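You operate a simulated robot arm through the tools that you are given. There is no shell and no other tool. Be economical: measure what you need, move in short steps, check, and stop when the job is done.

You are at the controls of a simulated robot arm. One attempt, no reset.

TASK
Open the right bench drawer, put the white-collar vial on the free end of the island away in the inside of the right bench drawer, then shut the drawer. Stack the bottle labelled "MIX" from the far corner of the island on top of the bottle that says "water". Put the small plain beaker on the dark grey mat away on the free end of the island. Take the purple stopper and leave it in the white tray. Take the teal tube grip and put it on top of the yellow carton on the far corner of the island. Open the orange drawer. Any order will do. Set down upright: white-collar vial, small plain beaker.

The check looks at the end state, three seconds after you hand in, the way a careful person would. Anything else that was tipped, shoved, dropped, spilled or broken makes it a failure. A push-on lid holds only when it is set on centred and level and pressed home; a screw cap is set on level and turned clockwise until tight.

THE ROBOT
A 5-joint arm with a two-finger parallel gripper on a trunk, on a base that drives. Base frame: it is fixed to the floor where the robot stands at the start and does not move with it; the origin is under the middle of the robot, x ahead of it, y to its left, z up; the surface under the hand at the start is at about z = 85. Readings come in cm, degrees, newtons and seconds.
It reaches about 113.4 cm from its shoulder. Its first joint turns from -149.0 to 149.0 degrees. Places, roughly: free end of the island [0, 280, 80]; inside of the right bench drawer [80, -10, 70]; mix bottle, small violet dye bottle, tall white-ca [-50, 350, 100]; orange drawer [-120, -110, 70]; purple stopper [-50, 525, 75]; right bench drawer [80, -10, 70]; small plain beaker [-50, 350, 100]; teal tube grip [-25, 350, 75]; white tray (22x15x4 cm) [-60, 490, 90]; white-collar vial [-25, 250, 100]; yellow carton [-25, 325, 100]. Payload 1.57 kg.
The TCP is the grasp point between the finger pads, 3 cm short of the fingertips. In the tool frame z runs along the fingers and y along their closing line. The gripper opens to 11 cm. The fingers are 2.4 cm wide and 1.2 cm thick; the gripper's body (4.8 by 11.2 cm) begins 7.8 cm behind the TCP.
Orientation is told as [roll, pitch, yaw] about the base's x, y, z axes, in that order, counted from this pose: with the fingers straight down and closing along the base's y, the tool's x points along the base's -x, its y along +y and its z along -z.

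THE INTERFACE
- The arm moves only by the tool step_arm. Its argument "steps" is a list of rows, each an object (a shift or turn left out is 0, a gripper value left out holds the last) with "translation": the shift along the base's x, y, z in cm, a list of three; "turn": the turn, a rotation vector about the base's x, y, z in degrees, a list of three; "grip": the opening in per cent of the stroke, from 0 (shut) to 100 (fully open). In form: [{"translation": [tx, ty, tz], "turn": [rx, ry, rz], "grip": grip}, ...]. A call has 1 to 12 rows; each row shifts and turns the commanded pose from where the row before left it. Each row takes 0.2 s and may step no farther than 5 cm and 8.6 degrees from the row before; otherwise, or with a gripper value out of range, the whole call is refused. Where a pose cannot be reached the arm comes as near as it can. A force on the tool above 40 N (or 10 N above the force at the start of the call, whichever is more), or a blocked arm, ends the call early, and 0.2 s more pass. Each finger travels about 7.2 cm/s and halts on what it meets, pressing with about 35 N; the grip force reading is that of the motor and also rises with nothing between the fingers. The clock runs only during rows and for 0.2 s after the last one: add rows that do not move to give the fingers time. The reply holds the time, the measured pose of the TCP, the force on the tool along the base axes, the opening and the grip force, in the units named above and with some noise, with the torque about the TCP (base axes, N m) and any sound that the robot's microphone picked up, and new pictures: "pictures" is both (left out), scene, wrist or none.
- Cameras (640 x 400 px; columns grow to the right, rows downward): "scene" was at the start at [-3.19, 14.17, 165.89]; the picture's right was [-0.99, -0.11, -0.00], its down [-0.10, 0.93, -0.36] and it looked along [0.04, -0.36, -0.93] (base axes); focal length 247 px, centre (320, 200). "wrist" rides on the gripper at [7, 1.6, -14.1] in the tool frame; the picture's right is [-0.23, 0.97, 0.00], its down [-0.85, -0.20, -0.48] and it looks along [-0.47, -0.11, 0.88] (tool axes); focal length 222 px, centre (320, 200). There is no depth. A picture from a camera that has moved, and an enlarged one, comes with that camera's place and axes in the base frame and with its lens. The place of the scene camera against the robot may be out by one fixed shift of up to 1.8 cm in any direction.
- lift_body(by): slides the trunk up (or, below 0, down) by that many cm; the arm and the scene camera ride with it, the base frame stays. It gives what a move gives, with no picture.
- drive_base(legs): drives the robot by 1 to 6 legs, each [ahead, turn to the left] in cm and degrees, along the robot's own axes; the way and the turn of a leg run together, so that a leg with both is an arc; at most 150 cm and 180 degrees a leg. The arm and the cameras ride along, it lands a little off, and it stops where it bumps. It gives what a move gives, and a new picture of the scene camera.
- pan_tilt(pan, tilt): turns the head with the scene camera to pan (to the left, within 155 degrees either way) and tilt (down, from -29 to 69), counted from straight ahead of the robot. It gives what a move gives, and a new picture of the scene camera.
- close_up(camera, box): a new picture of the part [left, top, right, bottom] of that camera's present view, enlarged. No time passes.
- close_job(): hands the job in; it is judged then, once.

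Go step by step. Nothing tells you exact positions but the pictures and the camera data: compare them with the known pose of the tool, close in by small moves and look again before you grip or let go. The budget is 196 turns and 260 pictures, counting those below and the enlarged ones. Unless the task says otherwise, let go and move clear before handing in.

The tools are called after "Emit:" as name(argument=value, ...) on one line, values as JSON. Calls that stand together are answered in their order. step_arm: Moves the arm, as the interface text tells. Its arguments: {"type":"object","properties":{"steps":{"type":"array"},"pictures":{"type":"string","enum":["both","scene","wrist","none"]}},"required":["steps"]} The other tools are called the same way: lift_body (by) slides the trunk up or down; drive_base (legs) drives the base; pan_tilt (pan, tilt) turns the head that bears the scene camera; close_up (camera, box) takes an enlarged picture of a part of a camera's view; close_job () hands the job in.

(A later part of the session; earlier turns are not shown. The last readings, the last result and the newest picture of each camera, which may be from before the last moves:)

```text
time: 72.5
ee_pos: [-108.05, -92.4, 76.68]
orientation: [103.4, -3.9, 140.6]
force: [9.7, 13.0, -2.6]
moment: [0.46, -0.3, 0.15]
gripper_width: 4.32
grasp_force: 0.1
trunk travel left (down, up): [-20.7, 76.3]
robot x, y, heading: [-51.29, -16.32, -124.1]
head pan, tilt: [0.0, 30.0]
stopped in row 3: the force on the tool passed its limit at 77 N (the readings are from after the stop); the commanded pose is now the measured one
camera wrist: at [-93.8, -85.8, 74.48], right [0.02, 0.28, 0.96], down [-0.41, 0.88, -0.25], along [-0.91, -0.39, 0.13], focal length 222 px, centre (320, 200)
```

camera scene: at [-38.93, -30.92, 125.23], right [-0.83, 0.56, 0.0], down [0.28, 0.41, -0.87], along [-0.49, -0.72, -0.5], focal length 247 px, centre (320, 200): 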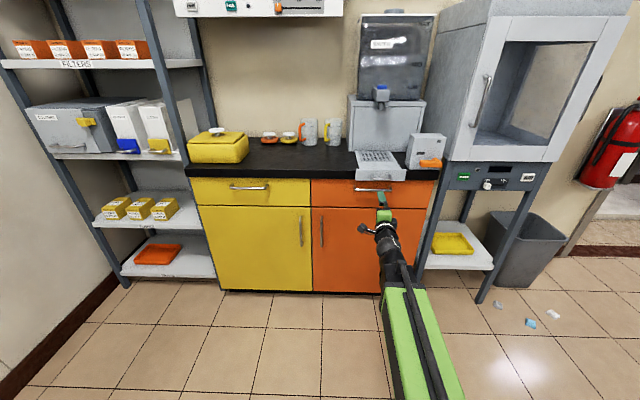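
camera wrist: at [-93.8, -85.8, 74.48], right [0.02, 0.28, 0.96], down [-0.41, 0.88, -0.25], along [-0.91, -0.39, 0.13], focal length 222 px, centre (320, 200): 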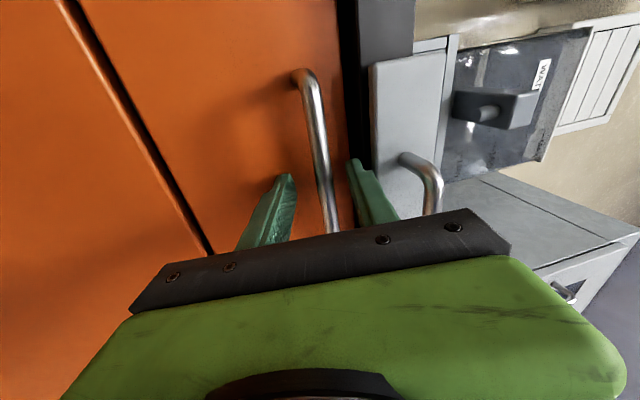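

Contact again with the bar between the fingers; back off slightly and close.

Emit:
step_arm(steps=[{"translation": [0.2, 0.35, 0]}, {"grip": 0}, {"grip": 0}, {"grip": 0}, {"grip": 0}, {"grip": 0}], pictures="wrist")

```text
time: 73.9
ee_pos: [-107.67, -91.99, 77.12]
orientation: [103.7, -3.9, 140.5]
force: [2.9, -6.5, 34.9]
moment: [-0.58, -0.49, 0.25]
gripper_width: 1.36
grasp_force: 30.5
trunk travel left (down, up): [-20.7, 76.3]
robot x, y, heading: [-51.39, -16.63, -124.1]
head pan, tilt: [0.0, 30.0]
camera wrist: at [-93.49, -85.41, 74.72], right [0.02, 0.28, 0.96], down [-0.41, 0.88, -0.25], along [-0.91, -0.39, 0.14], focal length 222 px, centre (320, 200)
```

wrist: 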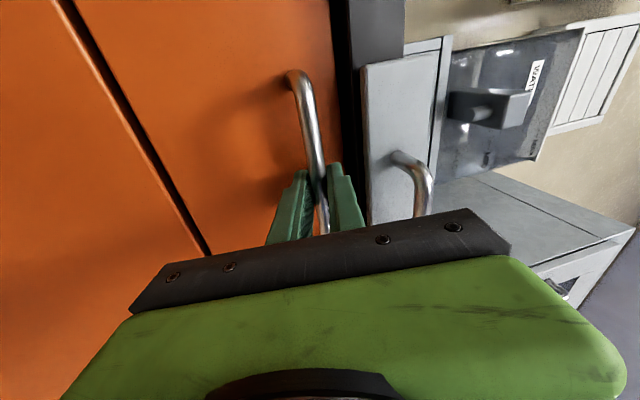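

Gripped. Relieve vertical bias, then pull with the arm and then the base.

Emit:
lift_body(by=0.5)

Emit:
step_arm(steps=[{"translation": [0.87, 1.22, 0]}, {"translation": [0.87, 1.22, 0]}, {"translation": [0.87, 1.22, 0]}, {"translation": [0.87, 1.22, 0]}, {"translation": [0.87, 1.22, 0]}, {"translation": [0.87, 1.22, 0]}, {"translation": [0, 0, 0]}], pictures="none")

Emit:
drive_base(legs=[[-10, 0]])

```text
time: 74.4
ee_pos: [-107.9, -92.11, 77.05]
orientation: [103.2, -3.9, 140.6]
force: [15.2, 11.0, -5.9]
moment: [-0.42, -0.6, 0.22]
gripper_width: 1.37
grasp_force: 29.7
trunk travel left (down, up): [-21.2, 75.8]
robot x, y, heading: [-51.1, -16.81, -124.3]
head pan, tilt: [0.0, 30.0]
```

```text
time: 76.0
ee_pos: [-102.66, -84.9, 77.02]
orientation: [103.4, -3.8, 140.5]
force: [6.3, -2.7, -10.4]
moment: [-0.4, -0.63, 0.2]
gripper_width: 1.35
grasp_force: 30.1
trunk travel left (down, up): [-21.2, 75.8]
robot x, y, heading: [-51.04, -16.63, -124.3]
head pan, tilt: [0.0, 30.0]
```

```text
time: 77.2
ee_pos: [-96.77, -76.68, 76.96]
orientation: [103.3, -4.1, 140.6]
force: [23.5, -18.0, -11.3]
moment: [-0.38, -0.65, 0.37]
gripper_width: 1.38
grasp_force: 30.5
trunk travel left (down, up): [-21.2, 75.8]
robot x, y, heading: [-45.44, -7.69, -124.1]
head pan, tilt: [0.0, 30.0]
camera scene: at [-33.2, -22.77, 122.4], right [-0.83, 0.56, 0.0], down [0.28, 0.42, -0.87], along [-0.49, -0.72, -0.5], focal length 247 px, centre (320, 200)
```

scene: 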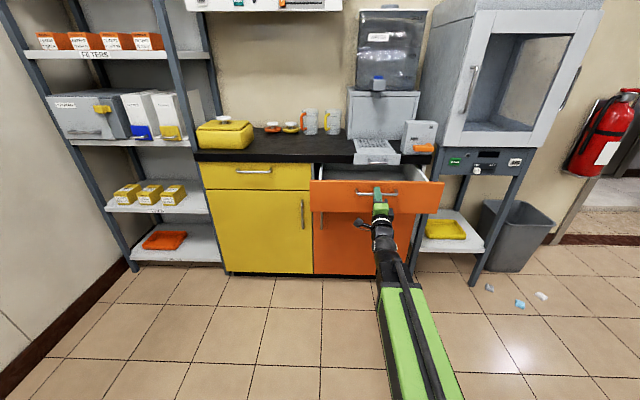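

Orange drawer is open ~19 cm; pull a further 6 cm, then release and back away.

Emit:
drive_base(legs=[[-6, 0]])

Emit:
step_arm(steps=[{"grip": 40}, {"grip": 60}, {"grip": 60}, {"grip": 60}], pictures="none")

Emit:
drive_base(legs=[[-15, 0]])

```text
time: 78.1
ee_pos: [-93.46, -71.73, 77.0]
orientation: [103.3, -4.0, 140.7]
force: [22.5, -18.6, -8.8]
moment: [-0.4, -0.62, 0.4]
gripper_width: 1.39
grasp_force: 30.0
trunk travel left (down, up): [-21.2, 75.8]
robot x, y, heading: [-41.98, -2.55, -124.0]
head pan, tilt: [0.0, 30.0]
camera scene: at [-29.75, -17.68, 122.4], right [-0.83, 0.56, 0.0], down [0.28, 0.42, -0.87], along [-0.48, -0.72, -0.5], focal length 247 px, centre (320, 200)
```

scene: 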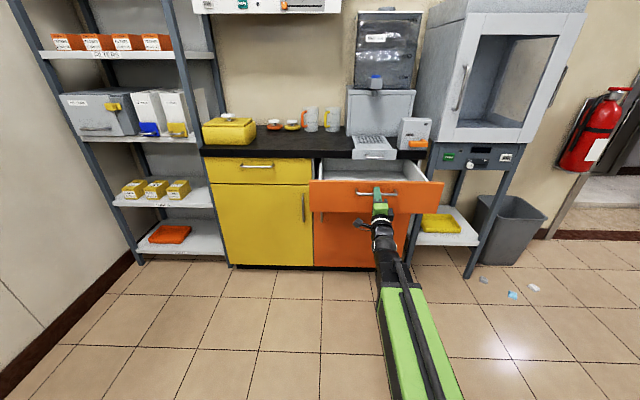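

```text
time: 79.1
ee_pos: [-93.36, -71.57, 77.08]
orientation: [103.1, -3.8, 140.7]
force: [-0.5, 1.1, -0.9]
moment: [0.01, 0.01, 0.02]
gripper_width: 6.6
grasp_force: 0.1
trunk travel left (down, up): [-21.2, 75.8]
robot x, y, heading: [-42.12, -2.86, -123.9]
head pan, tilt: [0.0, 30.0]
```

```text
time: 80.5
ee_pos: [-84.83, -59.01, 77.08]
orientation: [103.3, -3.9, 140.7]
force: [-0.9, 0.6, -0.6]
moment: [-0.02, -0.02, 0.02]
gripper_width: 6.6
grasp_force: 0.2
trunk travel left (down, up): [-21.2, 75.8]
robot x, y, heading: [-33.45, 9.69, -124.0]
head pan, tilt: [0.0, 30.0]
camera scene: at [-21.32, -4.85, 122.43], right [-0.83, 0.56, 0.0], down [0.28, 0.41, -0.87], along [-0.48, -0.72, -0.5], focal length 247 px, centre (320, 200)
```

scene: 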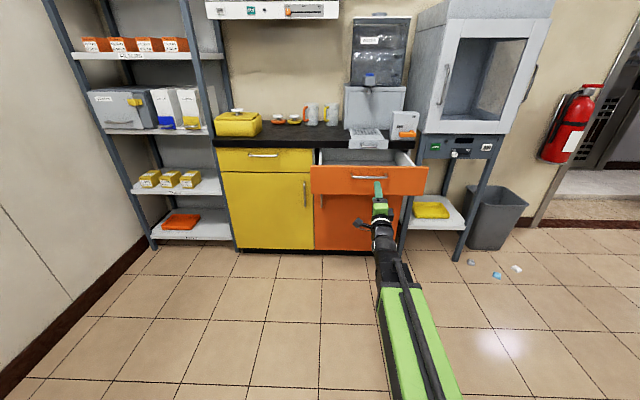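

Orange drawer is clearly open. Now I reverse into the aisle toward the island end, first shifting clear of the open bench drawer.

Emit:
drive_base(legs=[[0, 20], [-40, 0], [0, -20.7]])

Emit:
pan_tilt(pan=155, tilt=25)

```text
time: 85.2
ee_pos: [-76.0, -19.38, 77.32]
orientation: [103.4, -4.0, 139.9]
force: [0.2, -0.1, -0.1]
moment: [-0.02, -0.03, -0.02]
gripper_width: 6.62
grasp_force: 0.1
trunk travel left (down, up): [-21.2, 75.8]
robot x, y, heading: [-25.15, 48.94, -124.0]
head pan, tilt: [0.0, 30.0]
camera scene: at [-12.89, 34.87, 122.44], right [-0.83, 0.56, 0.0], down [0.28, 0.41, -0.87], along [-0.49, -0.72, -0.5], focal length 247 px, centre (320, 200)
```

scene: 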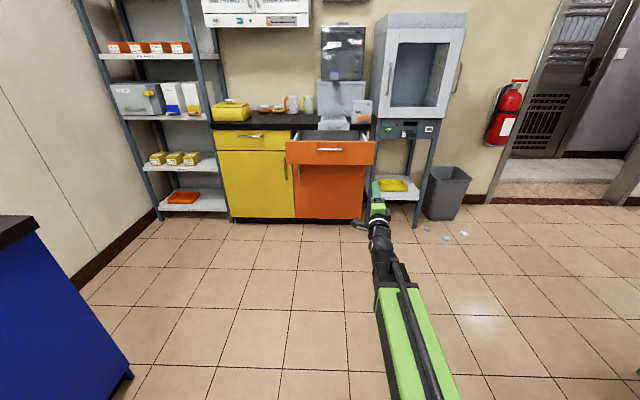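

```text
time: 87.6
ee_pos: [-76.09, -19.4, 77.12]
orientation: [103.3, -4.0, 140.0]
force: [-0.8, -0.1, 0.2]
moment: [0.0, 0.02, 0.0]
gripper_width: 6.58
grasp_force: 0.0
trunk travel left (down, up): [-21.2, 75.8]
robot x, y, heading: [-25.17, 48.98, -124.2]
head pan, tilt: [154.7, 25.0]
camera scene: at [0.09, 46.98, 123.23], right [0.51, -0.86, 0.0], down [-0.36, -0.21, -0.91], along [0.78, 0.46, -0.42], focal length 247 px, centre (320, 200)
```

scene: 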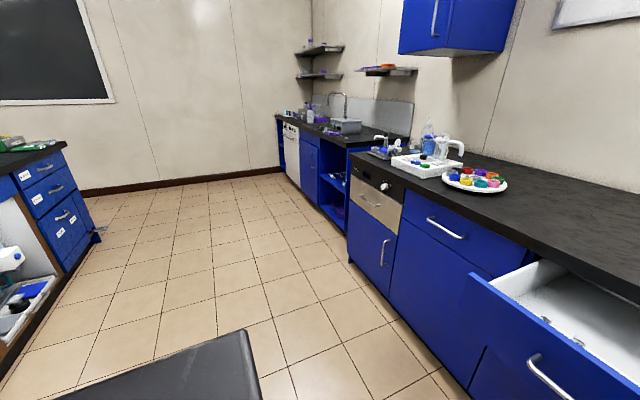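

The aisle behind is clear. I'll reverse along it toward the island's end, raising the trunk for clearance and view.

Emit:
drive_base(legs=[[-150, 0]])

Emit:
lift_body(by=40)

Emit:
pan_tilt(pan=-130, tilt=30)

```text
time: 95.0
ee_pos: [8.09, 103.72, 77.12]
orientation: [103.3, -4.0, 141.9]
force: [0.3, -0.4, 0.5]
moment: [0.02, 0.01, 0.01]
gripper_width: 6.62
grasp_force: 0.1
trunk travel left (down, up): [-21.2, 75.8]
robot x, y, heading: [56.29, 173.68, -122.3]
head pan, tilt: [154.7, 25.0]
camera scene: at [81.85, 172.67, 123.23], right [0.54, -0.84, 0.0], down [-0.36, -0.23, -0.91], along [0.77, 0.49, -0.42], focal length 247 px, centre (320, 200)
```

scene: 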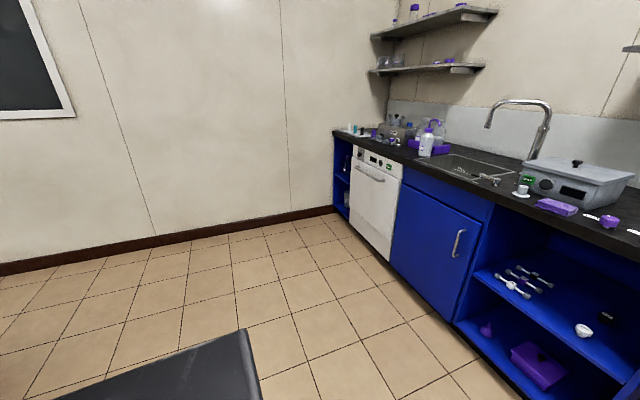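

```text
time: 98.8
ee_pos: [8.05, 103.77, 117.14]
orientation: [103.3, -4.0, 141.8]
force: [0.1, -0.1, -0.6]
moment: [0.01, 0.04, 0.01]
gripper_width: 6.57
grasp_force: 0.1
trunk travel left (down, up): [-61.2, 35.8]
robot x, y, heading: [56.88, 174.27, -122.2]
head pan, tilt: [154.7, 25.0]
```

```text
time: 102.7
ee_pos: [8.2, 103.7, 117.2]
orientation: [103.3, -4.0, 141.8]
force: [0.9, 0.6, 0.2]
moment: [-0.02, 0.03, 0.01]
gripper_width: 6.6
grasp_force: 0.0
trunk travel left (down, up): [-61.2, 35.8]
robot x, y, heading: [56.61, 174.27, -122.4]
head pan, tilt: [-130.0, 30.0]
camera scene: at [71.32, 176.36, 162.43], right [0.95, 0.3, 0.0], down [0.15, -0.48, -0.87], along [-0.26, 0.82, -0.5], focal length 247 px, centre (320, 200)
```

scene: 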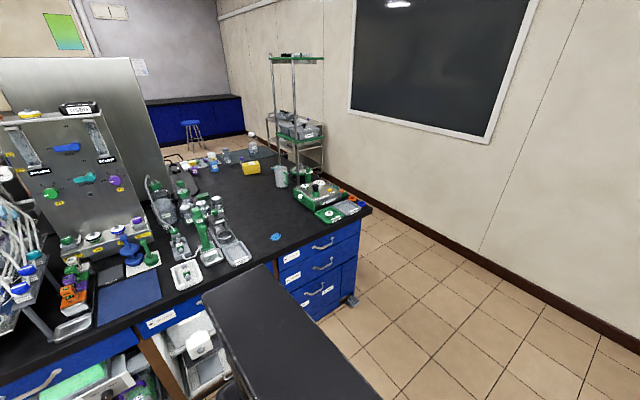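

The island end is in view, with a tall stand, green kit and items. Taking close-ups to identify objects.

Emit:
close_up(camera="scene", box=[140, 120, 300, 220])

Emit:
close_up(camera="scene", box=[230, 120, 390, 220])

```text
4.00 times, centred on (220, 170) of scene
camera zoom: at [71.32, 176.36, 162.43], right [0.95, 0.3, 0.0], down [0.15, -0.48, -0.87], along [-0.26, 0.82, -0.5], focal length 987 px, centre (720, 320)
```

zoom: 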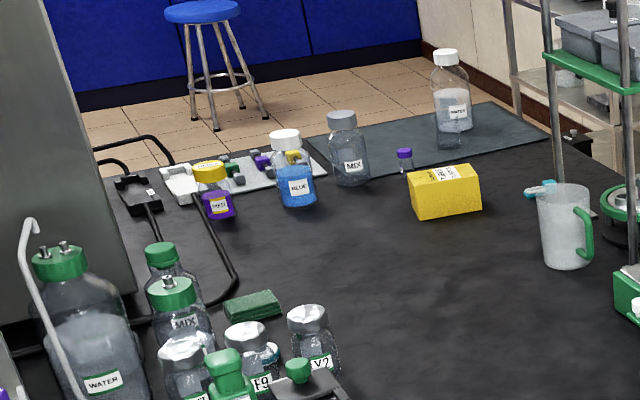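

```text
4.00 times, centred on (310, 170) of scene
camera zoom: at [71.32, 176.36, 162.43], right [0.95, 0.3, 0.0], down [0.15, -0.48, -0.87], along [-0.26, 0.82, -0.5], focal length 987 px, centre (360, 320)
```

zoom: 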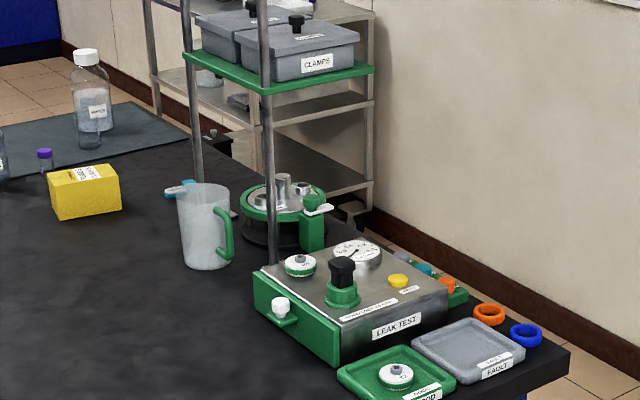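

Emit:
close_up(camera="scene", box=[130, 170, 290, 270])

Emit:
close_up(camera="scene", box=[190, 130, 270, 180])

```text
4.00 times, centred on (210, 220) of scene
camera zoom: at [71.32, 176.36, 162.43], right [0.95, 0.3, 0.0], down [0.15, -0.48, -0.87], along [-0.26, 0.82, -0.5], focal length 987 px, centre (760, 120)
```

zoom: 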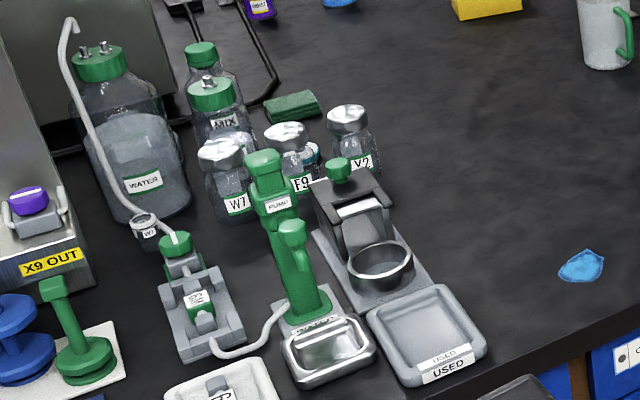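

```text
8.00 times, centred on (230, 155) of scene
camera zoom: at [71.32, 176.36, 162.43], right [0.95, 0.3, 0.0], down [0.15, -0.48, -0.87], along [-0.26, 0.82, -0.5], focal length 1974 px, centre (1040, 560)
```

zoom: 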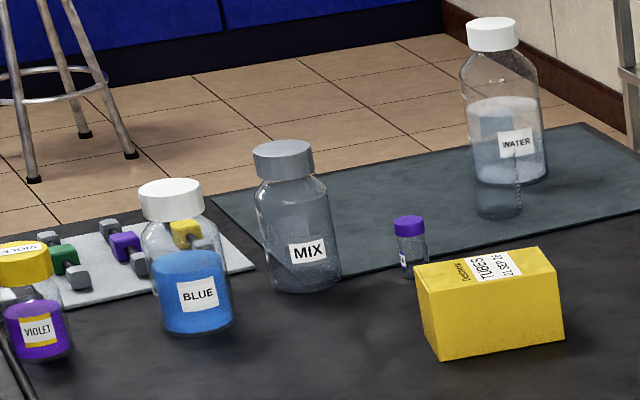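

I can identify everything: MIX (grey cap), WATER (tall, white cap) on the dark mat with the small beaker beside it, the yellow carton, and the teal grip behind the mug. I'll reverse to the end of the island, then turn into the end aisle.

Emit:
lift_body(by=25)

Emit:
drive_base(legs=[[0, -2.8], [-148, 0], [0, -45]])

```text
time: 105.3
ee_pos: [8.08, 103.78, 142.17]
orientation: [103.3, -4.0, 141.8]
force: [-0.7, -0.7, 0.0]
moment: [0.01, 0.0, 0.0]
gripper_width: 6.6
grasp_force: 0.1
trunk travel left (down, up): [-86.2, 10.8]
robot x, y, heading: [56.56, 174.1, -122.6]
head pan, tilt: [-130.0, 30.0]
```

```text
time: 115.2
ee_pos: [56.85, 286.47, 142.04]
orientation: [103.3, -3.8, 94.2]
force: [-0.1, 0.6, 0.7]
moment: [0.01, 0.04, 0.03]
gripper_width: 6.6
grasp_force: 0.1
trunk travel left (down, up): [-86.2, 10.8]
robot x, y, heading: [141.47, 299.88, -169.6]
head pan, tilt: [-130.0, 30.0]
camera scene: at [153.82, 290.81, 187.47], right [0.87, -0.49, 0.0], down [-0.25, -0.44, -0.87], along [0.43, 0.75, -0.5], focal length 247 px, centre (320, 200)
```

scene: 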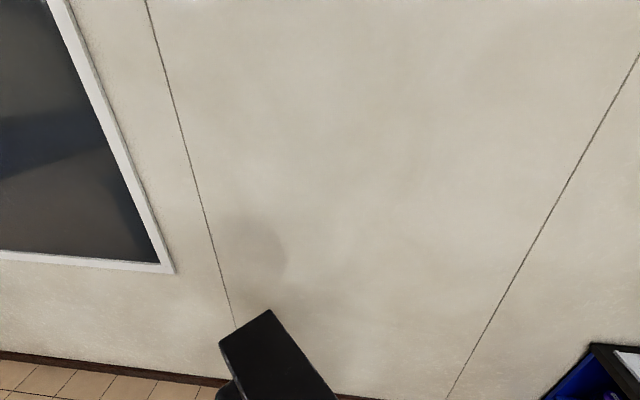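

Reached the end zone. Finish the turn and look ahead/left.

Emit:
drive_base(legs=[[0, -45.4]])

Emit:
pan_tilt(pan=15, tilt=30)

```text
time: 117.7
ee_pos: [71.89, 349.31, 142.09]
orientation: [103.3, -4.0, 49.7]
force: [-1.3, 0.4, 0.1]
moment: [0.02, -0.02, -0.04]
gripper_width: 6.59
grasp_force: 0.0
trunk travel left (down, up): [-86.2, 10.8]
robot x, y, heading: [142.49, 301.01, 146.5]
head pan, tilt: [-130.0, 30.0]
camera scene: at [145.85, 285.68, 187.44], right [0.28, -0.96, 0.0], down [-0.48, -0.14, -0.87], along [0.83, 0.24, -0.5], focal length 247 px, centre (320, 200)
```

scene: 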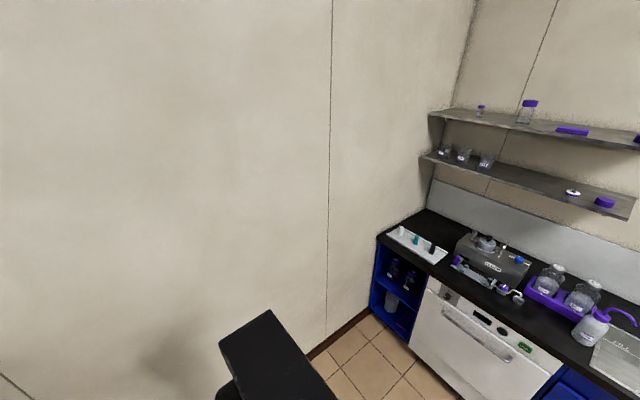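

```text
time: 119.9
ee_pos: [71.98, 349.41, 142.11]
orientation: [103.3, -4.0, 49.6]
force: [1.3, 0.0, -0.4]
moment: [-0.01, -0.01, -0.04]
gripper_width: 6.58
grasp_force: 0.0
trunk travel left (down, up): [-86.2, 10.8]
robot x, y, heading: [142.69, 300.92, 146.4]
head pan, tilt: [15.0, 30.0]
camera scene: at [128.87, 286.09, 187.43], right [0.32, 0.95, 0.0], down [0.47, -0.16, -0.87], along [-0.82, 0.28, -0.5], focal length 247 px, centre (320, 200)
```

scene: 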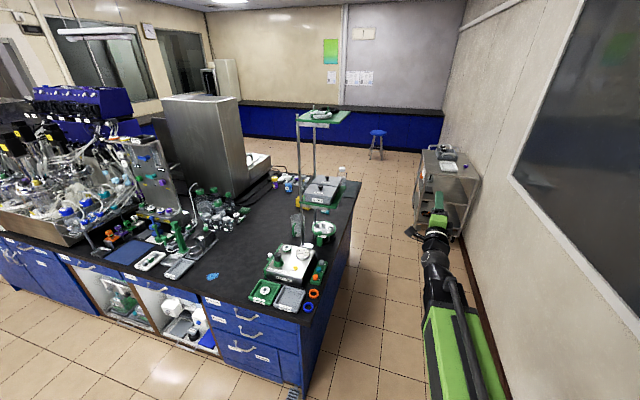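

Corridor ahead is free. Drive along the island's end.

Emit:
drive_base(legs=[[0, -3], [150, 0]])

Emit:
pan_tilt(pan=90, tilt=50)

```text
time: 127.8
ee_pos: [-47.83, 441.01, 142.06]
orientation: [103.2, -4.1, 47.5]
force: [-0.1, 0.2, 0.0]
moment: [0.0, 0.03, -0.02]
gripper_width: 6.61
grasp_force: 0.1
trunk travel left (down, up): [-86.2, 10.8]
robot x, y, heading: [20.79, 390.15, 144.4]
head pan, tilt: [15.0, 30.0]
camera scene: at [6.78, 375.66, 187.43], right [0.35, 0.94, 0.0], down [0.47, -0.18, -0.87], along [-0.81, 0.31, -0.5], focal length 247 px, centre (320, 200)
```

scene: 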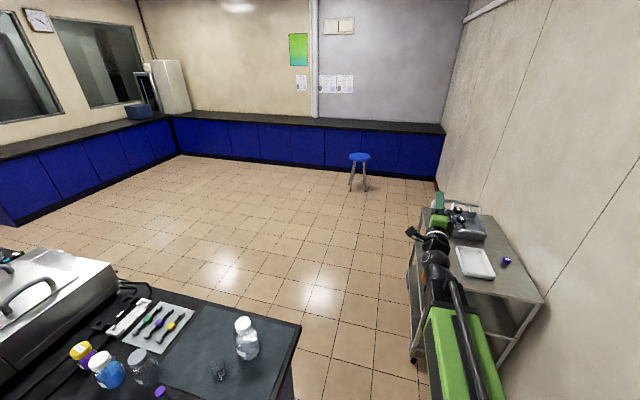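

```text
time: 129.3
ee_pos: [-47.95, 440.84, 142.24]
orientation: [103.3, -4.0, 47.5]
force: [-0.1, -0.4, 0.5]
moment: [0.02, 0.02, 0.02]
gripper_width: 6.58
grasp_force: 0.0
trunk travel left (down, up): [-86.2, 10.8]
robot x, y, heading: [20.92, 390.34, 144.4]
head pan, tilt: [90.0, 50.0]
camera scene: at [10.79, 366.19, 184.48], right [-0.81, 0.58, 0.0], down [0.45, 0.62, -0.64], along [-0.38, -0.52, -0.77], focal length 247 px, centre (320, 200)
```

scene: 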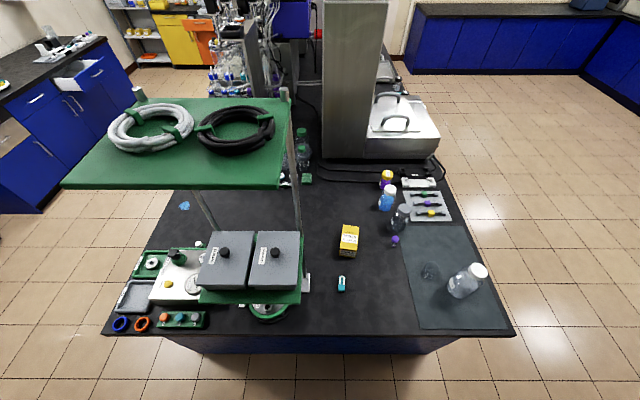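

I have a full overview. Moving 22 cm forward so the far corner is in reach, then bringing the tool to fingers-down.

Emit:
drive_base(legs=[[22, 0]])

Emit:
step_arm(steps=[{"translation": [-0.66, 0.48, -3.49], "turn": [-5.04, -6.95, 0], "grip": 100}, {"translation": [-0.23, 0.16, -3.54], "turn": [-5.04, -6.95, 0]}, {"translation": [0.2, -0.15, -3.5], "turn": [-5.04, -6.95, 0]}, {"translation": [0.62, -0.45, -3.39], "turn": [-5.04, -6.95, 0]}, {"translation": [1.02, -0.74, -3.2], "turn": [-5.04, -6.95, 0]}, {"translation": [1.39, -1.01, -2.94], "turn": [-5.04, -6.95, 0]}, {"translation": [1.73, -1.26, -2.61], "turn": [-5.04, -6.95, 0]}, {"translation": [2.03, -1.47, -2.22], "turn": [-5.04, -6.95, 0]}, {"translation": [2.27, -1.65, -1.79], "turn": [-5.04, -6.95, 0]}, {"translation": [2.46, -1.79, -1.31], "turn": [-5.04, -6.95, 0]}, {"translation": [2.59, -1.88, -0.8], "turn": [-5.04, -6.95, 0]}, {"translation": [2.66, -1.93, -0.28], "turn": [-5.04, -6.95, 0]}], pictures="none")

```text
time: 131.0
ee_pos: [-66.16, 454.06, 142.06]
orientation: [103.3, -4.0, 47.5]
force: [-0.2, 0.3, -0.6]
moment: [0.01, 0.02, -0.05]
gripper_width: 6.59
grasp_force: 0.1
trunk travel left (down, up): [-86.2, 10.8]
robot x, y, heading: [2.69, 403.21, 144.3]
head pan, tilt: [90.0, 50.0]
camera scene: at [-7.61, 379.38, 184.48], right [-0.81, 0.58, 0.0], down [0.45, 0.62, -0.64], along [-0.37, -0.52, -0.77], focal length 247 px, centre (320, 200)
```

scene: 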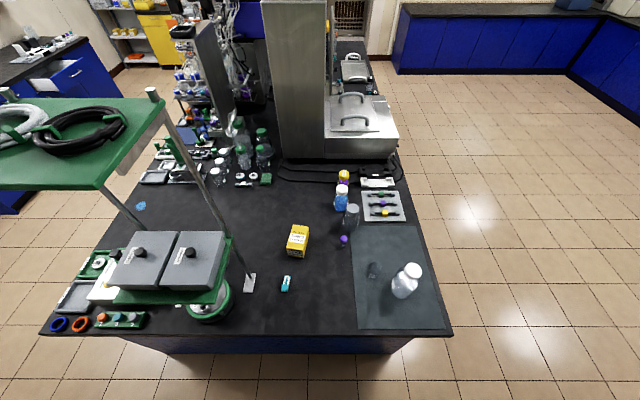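

```text
time: 133.6
ee_pos: [-53.77, 435.1, 113.89]
orientation: [1.5, -16.1, 59.2]
force: [-0.4, 0.2, 0.2]
moment: [-0.01, 0.01, -0.02]
gripper_width: 11.0
grasp_force: 0.1
out of reach, approached as far as the arm can: row 2, 4, 5, 6, 7, 8, 9, 10, 11, 12
trunk travel left (down, up): [-86.2, 10.8]
robot x, y, heading: [2.52, 403.32, 144.3]
head pan, tilt: [90.0, 50.0]
```

The tool ended off vertical by ~16°; let me look at how the arm stands.

Emit:
pan_tilt(pan=15, tilt=55)

```text
time: 135.1
ee_pos: [-53.7, 435.16, 113.86]
orientation: [1.6, -16.1, 59.3]
force: [0.0, -0.7, -0.1]
moment: [0.03, 0.03, 0.0]
gripper_width: 11.0
grasp_force: 0.1
trunk travel left (down, up): [-86.2, 10.8]
robot x, y, heading: [2.93, 402.87, 144.2]
head pan, tilt: [15.0, 55.0]
camera scene: at [-9.7, 388.05, 183.83], right [0.35, 0.94, 0.0], down [0.77, -0.29, -0.57], along [-0.54, 0.2, -0.82], focal length 247 px, centre (320, 200)
```

scene: 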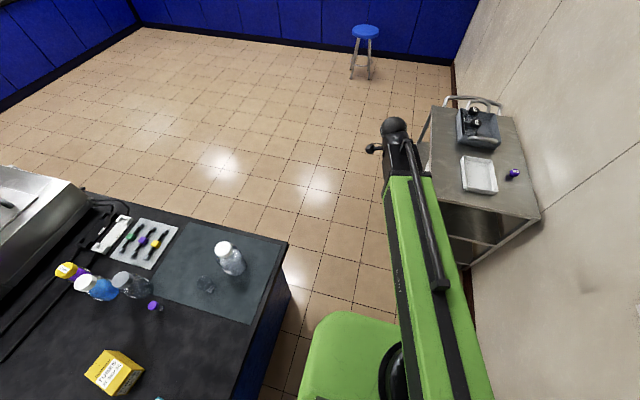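

Emit:
step_arm(steps=[{"turn": [-7.2, 3.45, 0]}, {"turn": [-7.2, 3.45, 0]}, {"translation": [0, 0, 0]}], pictures="wrist")

```text
time: 135.9
ee_pos: [-53.9, 435.22, 113.72]
orientation: [1.9, -16.0, 59.2]
force: [-1.1, 0.8, -0.2]
moment: [-0.04, 0.01, 0.0]
gripper_width: 11.01
grasp_force: 0.1
out of reach, approached as far as the arm can: row 1, 2
trunk travel left (down, up): [-86.2, 10.8]
robot x, y, heading: [2.62, 403.29, 144.5]
head pan, tilt: [15.0, 55.0]
camera wrist: at [-60.2, 426.71, 125.43], right [-0.73, 0.68, 0.09], down [0.54, 0.48, 0.69], along [0.42, 0.55, -0.72], focal length 222 px, centre (320, 200)
```

wrist: 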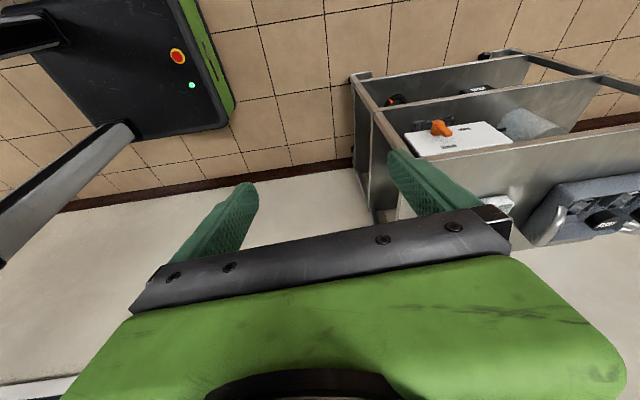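

Emit:
step_arm(steps=[{"translation": [-3.5, 2.0, 0]}, {"translation": [-3.5, 2.0, 0]}, {"translation": [0, 0, 0]}], pictures="none")

```text
time: 136.7
ee_pos: [-60.83, 439.14, 113.87]
orientation: [1.9, -16.0, 59.2]
force: [-0.1, -0.4, 0.4]
moment: [0.0, -0.01, -0.01]
gripper_width: 11.0
grasp_force: 0.0
trunk travel left (down, up): [-86.2, 10.8]
robot x, y, heading: [3.04, 403.1, 144.4]
head pan, tilt: [15.0, 55.0]
```

Emit:
step_arm(steps=[{"turn": [-7.2, 3.45, 0]}, {"turn": [-7.2, 3.45, 0]}, {"translation": [0, 0, 0]}], pictures="scene")

```text
time: 137.5
ee_pos: [-60.88, 439.12, 113.78]
orientation: [2.2, -16.0, 59.1]
force: [-0.5, 0.5, -0.8]
moment: [-0.02, 0.0, 0.0]
gripper_width: 10.98
grasp_force: 0.0
out of reach, approached as far as the arm can: row 1, 2
trunk travel left (down, up): [-86.2, 10.8]
robot x, y, heading: [3.41, 402.81, 144.4]
head pan, tilt: [15.0, 55.0]
camera scene: at [-9.69, 388.05, 183.83], right [0.35, 0.94, 0.0], down [0.77, -0.29, -0.57], along [-0.54, 0.2, -0.82], focal length 247 px, centre (320, 200)
```

scene: 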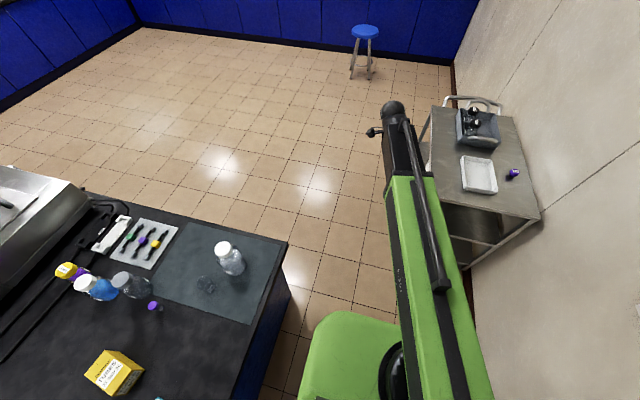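

The boom is telescopic with a wrist, and seems stuck at a wrist limit. Try spinning about vertical, then levelling.

Emit:
step_arm(steps=[{"turn": [0, 0, 8.5]}, {"turn": [0, 0, 8.5]}, {"turn": [0, 0, 8.5]}, {"translation": [0, 0, 0]}], pictures="none")

Emit:
step_arm(steps=[{"turn": [0, 0, -8.5]}, {"turn": [0, 0, -8.5]}, {"turn": [0, 0, -8.5]}, {"turn": [0, 0, -8.5]}, {"turn": [0, 0, -8.5]}, {"turn": [0, 0, -8.5]}, {"translation": [0, 0, 0]}], pictures="none")

```text
time: 138.5
ee_pos: [-60.96, 438.95, 113.9]
orientation: [1.8, -17.4, 84.7]
force: [0.2, -0.3, -0.6]
moment: [-0.01, -0.01, 0.0]
gripper_width: 11.0
grasp_force: 0.0
out of reach, approached as far as the arm can: row 3
trunk travel left (down, up): [-86.2, 10.8]
robot x, y, heading: [3.06, 402.81, 144.2]
head pan, tilt: [15.0, 55.0]
```

```text
time: 140.1
ee_pos: [-60.69, 439.18, 113.97]
orientation: [3.0, -17.3, 33.6]
force: [-0.4, 0.0, 0.2]
moment: [0.01, 0.04, -0.01]
gripper_width: 10.99
grasp_force: 0.1
trunk travel left (down, up): [-86.2, 10.8]
robot x, y, heading: [2.62, 403.36, 144.1]
head pan, tilt: [15.0, 55.0]
```

Emit:
step_arm(steps=[{"turn": [-5.85, 6.16, 0]}, {"turn": [-5.85, 6.16, 0]}, {"translation": [0, 0, 0]}], pictures="none")

Emit:
step_arm(steps=[{"turn": [5.85, -6.16, 0]}, {"turn": [5.85, -6.16, 0]}, {"translation": [0, 0, 0]}], pictures="none")

```text
time: 140.9
ee_pos: [-60.63, 439.63, 113.74]
orientation: [8.6, -13.8, 33.0]
force: [0.8, -0.5, -0.1]
moment: [0.02, 0.0, -0.01]
gripper_width: 11.0
grasp_force: 0.0
out of reach, approached as far as the arm can: row 1, 2
trunk travel left (down, up): [-86.2, 10.8]
robot x, y, heading: [2.73, 402.92, 144.3]
head pan, tilt: [15.0, 55.0]
```

```text
time: 141.7
ee_pos: [-60.61, 439.46, 116.55]
orientation: [12.0, -30.5, 31.7]
force: [-0.4, 0.0, 0.0]
moment: [-0.02, 0.01, -0.02]
gripper_width: 11.0
grasp_force: 0.0
out of reach, approached as far as the arm can: row 1, 2
trunk travel left (down, up): [-86.2, 10.8]
robot x, y, heading: [2.53, 403.04, 144.2]
head pan, tilt: [15.0, 55.0]
```

The tool's tilt plane got out of line with the boom. Rotate it back to the boom's azimuth (~151°), then level.

Emit:
step_arm(steps=[{"turn": [0, 0, 8]}, {"turn": [0, 0, 8]}, {"turn": [0, 0, 8]}, {"turn": [0, 0, 8]}, {"turn": [0, 0, 8]}, {"turn": [0, 0, 8]}, {"turn": [0, 0, 8]}, {"turn": [0, 0, 8]}, {"turn": [0, 0, 8]}, {"turn": [0, 0, 8]}, {"turn": [0, 0, 8]}, {"turn": [0, 0, 8]}], pictures="none")

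```text
time: 144.3
ee_pos: [-63.19, 433.17, 117.37]
orientation: [6.2, -35.5, 127.0]
force: [-0.1, -0.1, 0.3]
moment: [-0.03, -0.02, 0.02]
gripper_width: 11.03
grasp_force: 0.2
out of reach, approached as far as the arm can: row 10, 11, 12
trunk travel left (down, up): [-86.2, 10.8]
robot x, y, heading: [2.87, 403.36, 144.6]
head pan, tilt: [15.0, 55.0]
```

Emit:
step_arm(steps=[{"translation": [0, 0, -1.8], "turn": [-5.73, -6.28, 0]}, {"translation": [0, 0, -1.3], "turn": [-5.73, -6.28, 0]}, {"translation": [0, 0, -0.8], "turn": [-5.73, -6.28, 0]}, {"translation": [0, 0, -0.4], "turn": [-5.73, -6.28, 0]}, {"translation": [0, 0, 0], "turn": [-1.35, -1.5, 0]}, {"translation": [0, 0, 0]}], pictures="wrist")

```text
time: 145.7
ee_pos: [-64.13, 429.74, 113.75]
orientation: [-13.0, -9.6, 129.9]
force: [-0.7, 0.1, 0.5]
moment: [-0.01, -0.01, 0.02]
gripper_width: 10.99
grasp_force: 0.1
out of reach, approached as far as the arm can: row 1, 2, 3, 4
trunk travel left (down, up): [-86.2, 10.8]
robot x, y, heading: [2.74, 403.09, 144.5]
head pan, tilt: [15.0, 55.0]
camera wrist: at [-61.97, 419.66, 125.78], right [-0.9, -0.41, -0.18], down [-0.42, 0.64, 0.65], along [-0.15, 0.65, -0.74], focal length 222 px, centre (320, 200)
```

wrist: 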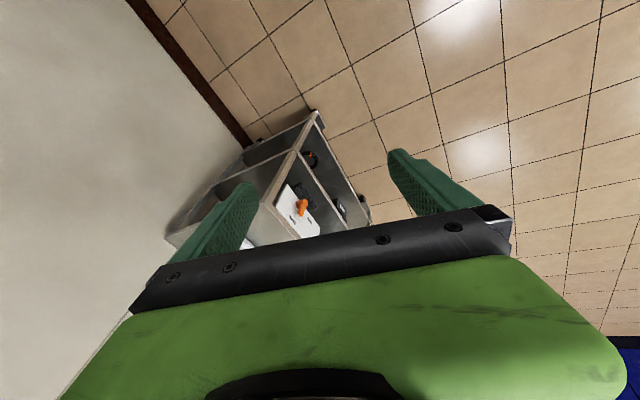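

I believe the wrist flipped through its singularity (forearm roll at its limit). I'll retrace: tilt back up in the boom's plane, then remove the side tilt, and come down exactly in-plane.

Emit:
step_arm(steps=[{"translation": [-3.25, 0.96, 0.27], "turn": [2.43, 8.2, 0]}, {"translation": [-3.17, 0.94, 0.77], "turn": [2.43, 8.2, 0]}, {"translation": [-3.03, 0.9, 1.26], "turn": [2.43, 8.2, 0]}, {"translation": [-2.81, 0.83, 1.72], "turn": [2.43, 8.2, 0]}, {"translation": [-2.53, 0.75, 2.13], "turn": [2.43, 8.2, 0]}, {"translation": [-2.2, 0.65, 2.5], "turn": [2.43, 8.2, 0]}, {"translation": [-1.81, 0.54, 2.82], "turn": [2.43, 8.2, 0]}, {"translation": [-1.39, 0.41, 3.07], "turn": [2.43, 8.2, 0]}, {"translation": [-0.94, 0.28, 3.25], "turn": [2.43, 8.2, 0]}, {"translation": [-0.46, 0.14, 3.36], "turn": [2.43, 8.2, 0]}, {"translation": [0.03, -0.01, 3.4], "turn": [2.43, 8.2, 0]}, {"translation": [0.52, -0.15, 3.35], "turn": [2.43, 8.2, 0]}], pictures="none")

```text
time: 148.3
ee_pos: [-85.53, 435.98, 141.96]
orientation: [110.2, -50.1, 42.3]
force: [0.1, 0.2, 0.1]
moment: [-0.02, -0.03, 0.01]
gripper_width: 10.99
grasp_force: 0.0
trunk travel left (down, up): [-86.2, 10.8]
robot x, y, heading: [2.71, 402.91, 144.1]
head pan, tilt: [15.0, 55.0]
```

Emit:
step_arm(steps=[{"translation": [-1.3, -2.9, 0], "turn": [0, 0, 8]}, {"translation": [-1.3, -2.9, 0], "turn": [0, 0, 8]}, {"translation": [0, 0, 0]}], pictures="none")

```text
time: 149.1
ee_pos: [-87.85, 429.98, 141.85]
orientation: [110.0, -50.1, 58.2]
force: [0.5, 0.1, 0.2]
moment: [0.01, -0.01, -0.02]
gripper_width: 10.99
grasp_force: 0.0
trunk travel left (down, up): [-86.2, 10.8]
robot x, y, heading: [2.55, 402.97, 144.1]
head pan, tilt: [15.0, 55.0]
```

Emit:
step_arm(steps=[{"translation": [-0.54, 0.16, -3.49], "turn": [-2.4, -8.24, 0]}, {"translation": [-0.03, 0.01, -3.54], "turn": [-2.4, -8.24, 0]}, {"translation": [0.48, -0.14, -3.5], "turn": [-2.4, -8.24, 0]}, {"translation": [0.98, -0.29, -3.39], "turn": [-2.4, -8.24, 0]}, {"translation": [1.45, -0.42, -3.2], "turn": [-2.4, -8.24, 0]}, {"translation": [1.89, -0.55, -2.94], "turn": [-2.4, -8.24, 0]}, {"translation": [2.29, -0.67, -2.61], "turn": [-2.4, -8.24, 0]}, {"translation": [2.64, -0.77, -2.22], "turn": [-2.4, -8.24, 0]}, {"translation": [2.93, -0.85, -1.79], "turn": [-2.4, -8.24, 0]}, {"translation": [3.16, -0.92, -1.31], "turn": [-2.4, -8.24, 0]}, {"translation": [3.31, -0.97, -0.8], "turn": [-2.4, -8.24, 0]}, {"translation": [3.39, -0.99, -0.28], "turn": [-2.4, -8.24, 0]}], pictures="none")

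```text
time: 151.7
ee_pos: [-65.98, 423.61, 112.9]
orientation: [-0.2, 0.4, 125.7]
force: [0.3, 0.4, 0.5]
moment: [-0.03, 0.03, -0.03]
gripper_width: 11.01
grasp_force: 0.0
out of reach, approached as far as the arm can: row 2, 3
trunk travel left (down, up): [-86.2, 10.8]
robot x, y, heading: [2.74, 403.25, 144.6]
head pan, tilt: [15.0, 55.0]
```

Vertical again — model confirmed. Raise the trunk and swing over toward the beaker, aligning the fingers so they close across the line to the WATER bottle.

Emit:
lift_body(by=10)

Emit:
step_arm(steps=[{"translation": [1.107, -4.714, 0], "turn": [0, 0, -1.7]}, {"translation": [1.107, -4.714, 0], "turn": [0, 0, -1.7]}, {"translation": [1.107, -4.714, 0], "turn": [0, 0, -1.7]}, {"translation": [1.107, -4.714, 0], "turn": [0, 0, -1.7]}, {"translation": [1.107, -4.714, 0], "turn": [0, 0, -1.7]}, {"translation": [1.107, -4.714, 0], "turn": [0, 0, -1.7]}, {"translation": [1.107, -4.714, 0], "turn": [0, 0, -1.7]}, {"translation": [1.107, -4.714, 0], "turn": [0, 0, -1.7]}, {"translation": [1.107, -4.714, 0], "turn": [0, 0, -1.7]}, {"translation": [1.107, -4.714, 0], "turn": [0, 0, -1.7]}, {"translation": [1.107, -4.714, 0], "turn": [0, 0, -1.7]}, {"translation": [1.107, -4.714, 0], "turn": [0, 0, -1.7]}], pictures="none")

Emit:
step_arm(steps=[{"translation": [1.1, -4.7, 0]}, {"translation": [1.1, -4.7, 0]}, {"translation": [0, 0, 0]}], pictures="wrist")

```text
time: 153.0
ee_pos: [-66.01, 423.63, 122.85]
orientation: [0.0, 0.3, 125.6]
force: [0.9, -0.7, -0.3]
moment: [0.0, -0.02, 0.03]
gripper_width: 10.99
grasp_force: 0.0
trunk travel left (down, up): [-96.2, 0.8]
robot x, y, heading: [2.69, 402.83, 144.4]
head pan, tilt: [15.0, 55.0]
```

```text
time: 155.6
ee_pos: [-52.62, 366.7, 122.78]
orientation: [0.0, 0.2, 105.1]
force: [0.2, 0.4, -0.2]
moment: [0.0, 0.02, 0.03]
gripper_width: 11.01
grasp_force: 0.0
out of reach, approached as far as the arm can: row 4, 9
trunk travel left (down, up): [-96.2, 0.8]
robot x, y, heading: [2.29, 403.16, 144.4]
head pan, tilt: [15.0, 55.0]
```

```text
time: 156.4
ee_pos: [-50.46, 357.56, 122.78]
orientation: [0.0, 0.2, 105.0]
force: [0.1, -0.3, 0.2]
moment: [-0.01, -0.01, 0.0]
gripper_width: 10.98
grasp_force: 0.0
trunk travel left (down, up): [-96.2, 0.8]
robot x, y, heading: [2.48, 403.12, 144.3]
head pan, tilt: [15.0, 55.0]
camera wrist: at [-50.22, 350.46, 136.95], right [-1.0, -0.04, 0.0], down [-0.03, 0.88, 0.48], along [-0.02, 0.47, -0.88], focal length 222 px, centre (320, 200)
```

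wrist: 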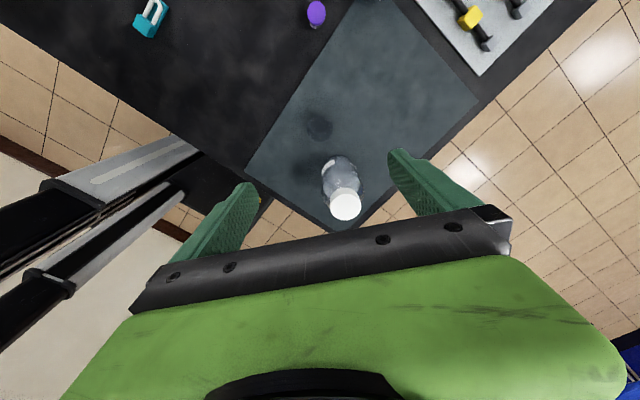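

The beaker sits directly beneath (est. (-50.7, 358)). Lower part-way and re-check.

Emit:
lift_body(by=-20)

Emit:
step_arm(steps=[{"translation": [0, 0, 0]}], pictures="wrist")

```text
time: 158.6
ee_pos: [-50.42, 357.66, 102.91]
orientation: [0.0, 0.2, 105.2]
force: [-0.1, 0.1, 0.3]
moment: [0.01, -0.01, 0.02]
gripper_width: 11.01
grasp_force: 0.2
trunk travel left (down, up): [-76.2, 20.8]
robot x, y, heading: [2.39, 403.01, 144.2]
head pan, tilt: [15.0, 55.0]
```

```text
time: 159.0
ee_pos: [-50.57, 357.46, 102.89]
orientation: [0.0, 0.2, 105.2]
force: [-1.0, 0.4, 0.5]
moment: [0.02, -0.03, 0.02]
gripper_width: 10.99
grasp_force: 0.1
trunk travel left (down, up): [-76.2, 20.8]
robot x, y, heading: [2.79, 403.24, 144.4]
head pan, tilt: [15.0, 55.0]
camera wrist: at [-50.22, 350.49, 116.95], right [-1.0, -0.04, 0.0], down [-0.03, 0.88, 0.48], along [-0.02, 0.47, -0.88], focal length 222 px, centre (320, 200)
```

wrist: 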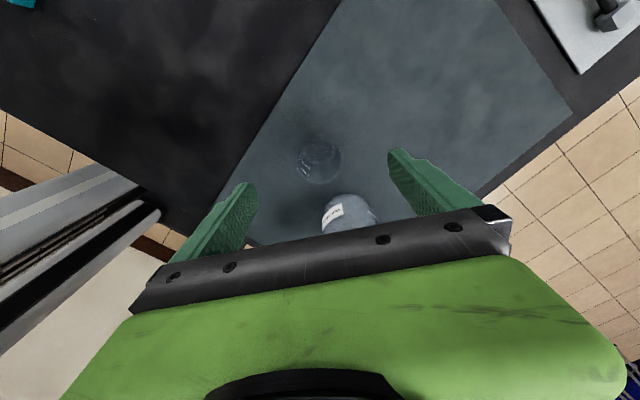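

Emit:
close_up(camera="wrist", box=[240, 110, 400, 210])

```text
4.00 times, centred on (320, 160) of wrist
camera zoom: at [-50.22, 350.49, 116.95], right [-1.0, -0.04, 0.0], down [-0.03, 0.88, 0.48], along [-0.02, 0.47, -0.88], focal length 888 px, centre (320, 360)
```

zoom: 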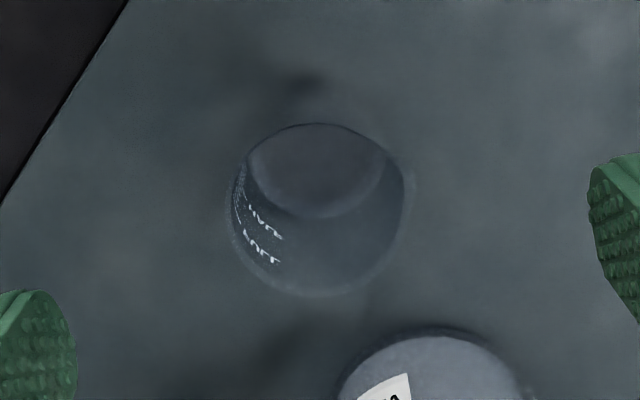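

Beaker: centre ≈(-50.4, 358.5), Ø≈4.7 cm, rim z≈94. Shift 1 cm, lower 11 cm, then close gently.

Emit:
step_arm(steps=[{"translation": [0.1, 1.0, 0]}, {"translation": [0, 0, 0]}], pictures="none")

Emit:
lift_body(by=-11)

Emit:
step_arm(steps=[{"grip": 60}, {"grip": 60}, {"translation": [0, 0, 0]}], pictures="wrist")

```text
time: 159.6
ee_pos: [-50.35, 358.5, 102.78]
orientation: [0.0, 0.2, 105.2]
force: [-0.5, 0.3, -0.1]
moment: [-0.02, 0.02, -0.01]
gripper_width: 11.01
grasp_force: 0.1
trunk travel left (down, up): [-76.2, 20.8]
robot x, y, heading: [2.47, 402.73, 144.3]
head pan, tilt: [15.0, 55.0]
```

```text
time: 161.0
ee_pos: [-50.22, 358.53, 91.85]
orientation: [0.1, 0.2, 105.2]
force: [0.1, 1.1, 0.8]
moment: [0.04, 0.0, 0.02]
gripper_width: 10.98
grasp_force: 0.1
trunk travel left (down, up): [-65.2, 31.8]
robot x, y, heading: [2.37, 403.14, 144.3]
head pan, tilt: [15.0, 55.0]
```

```text
time: 161.8
ee_pos: [-50.35, 358.54, 91.83]
orientation: [0.1, 0.2, 105.2]
force: [0.4, -0.6, -0.4]
moment: [-0.04, 0.0, -0.02]
gripper_width: 6.58
grasp_force: 0.0
trunk travel left (down, up): [-65.2, 31.8]
robot x, y, heading: [2.64, 402.91, 144.5]
head pan, tilt: [15.0, 55.0]
camera wrist: at [-50.09, 351.48, 105.95], right [-1.0, -0.04, 0.0], down [-0.03, 0.88, 0.48], along [-0.02, 0.47, -0.88], focal length 222 px, centre (320, 200)
```

wrist: 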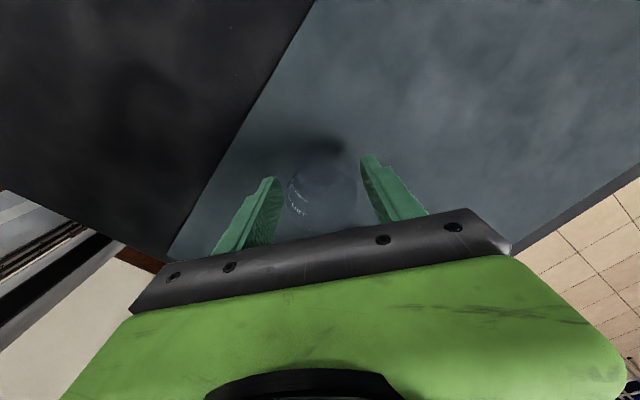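

Beaker is between the fingers; close.

Emit:
step_arm(steps=[{"grip": 30}, {"grip": 30}, {"grip": 30}, {"grip": 30}], pictures="wrist")

```text
time: 162.8
ee_pos: [-50.31, 358.51, 91.97]
orientation: [0.1, 0.2, 105.2]
force: [0.9, 0.0, 0.7]
moment: [0.01, -0.01, -0.01]
gripper_width: 4.92
grasp_force: 35.1
trunk travel left (down, up): [-65.2, 31.8]
robot x, y, heading: [2.74, 403.01, 144.2]
head pan, tilt: [15.0, 55.0]
camera wrist: at [-50.09, 351.48, 105.95], right [-1.0, -0.04, 0.0], down [-0.03, 0.88, 0.48], along [-0.02, 0.47, -0.88], focal length 222 px, centre (320, 200)
```

wrist: 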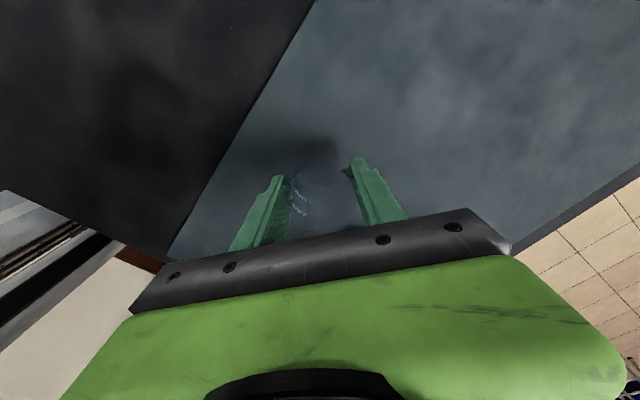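

Gripped (4.92 cm). I'll park it temporarily on clear island top away from the WATER bottle so the stacking is safe, then fetch it last from here.

Emit:
lift_body(by=5)

Emit:
step_arm(steps=[{"translation": [3.6, -1.7, 0]}, {"translation": [3.6, -1.7, 0]}, {"translation": [3.6, -1.7, 0]}, {"translation": [3.2, -1.5, 0]}, {"translation": [0, 0, 0]}], pictures="wrist")

```text
time: 163.7
ee_pos: [-50.3, 358.52, 96.85]
orientation: [0.0, 0.2, 105.2]
force: [-0.2, 0.8, -0.4]
moment: [0.02, -0.01, 0.04]
gripper_width: 3.33
grasp_force: 0.2
trunk travel left (down, up): [-70.2, 26.8]
robot x, y, heading: [2.92, 403.12, 144.2]
head pan, tilt: [15.0, 55.0]
```

```text
time: 164.9
ee_pos: [-36.25, 351.97, 96.89]
orientation: [0.0, 0.2, 105.2]
force: [0.2, 0.3, 0.3]
moment: [0.0, -0.01, 0.0]
gripper_width: 3.29
grasp_force: 0.0
trunk travel left (down, up): [-70.2, 26.8]
robot x, y, heading: [2.71, 403.18, 144.1]
head pan, tilt: [15.0, 55.0]
camera wrist: at [-36.06, 344.74, 110.94], right [-1.0, -0.04, 0.0], down [-0.03, 0.88, 0.48], along [-0.02, 0.48, -0.88], focal length 222 px, centre (320, 200)
```

wrist: 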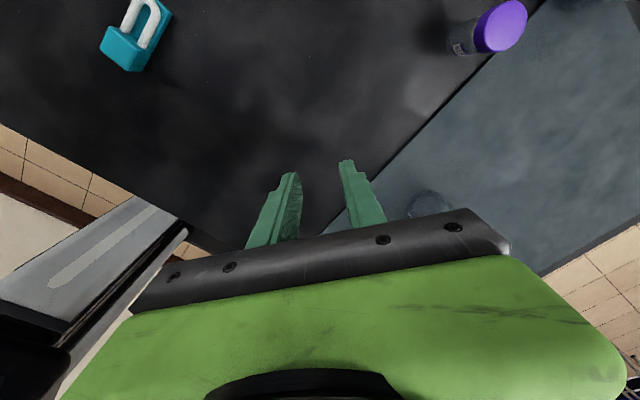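

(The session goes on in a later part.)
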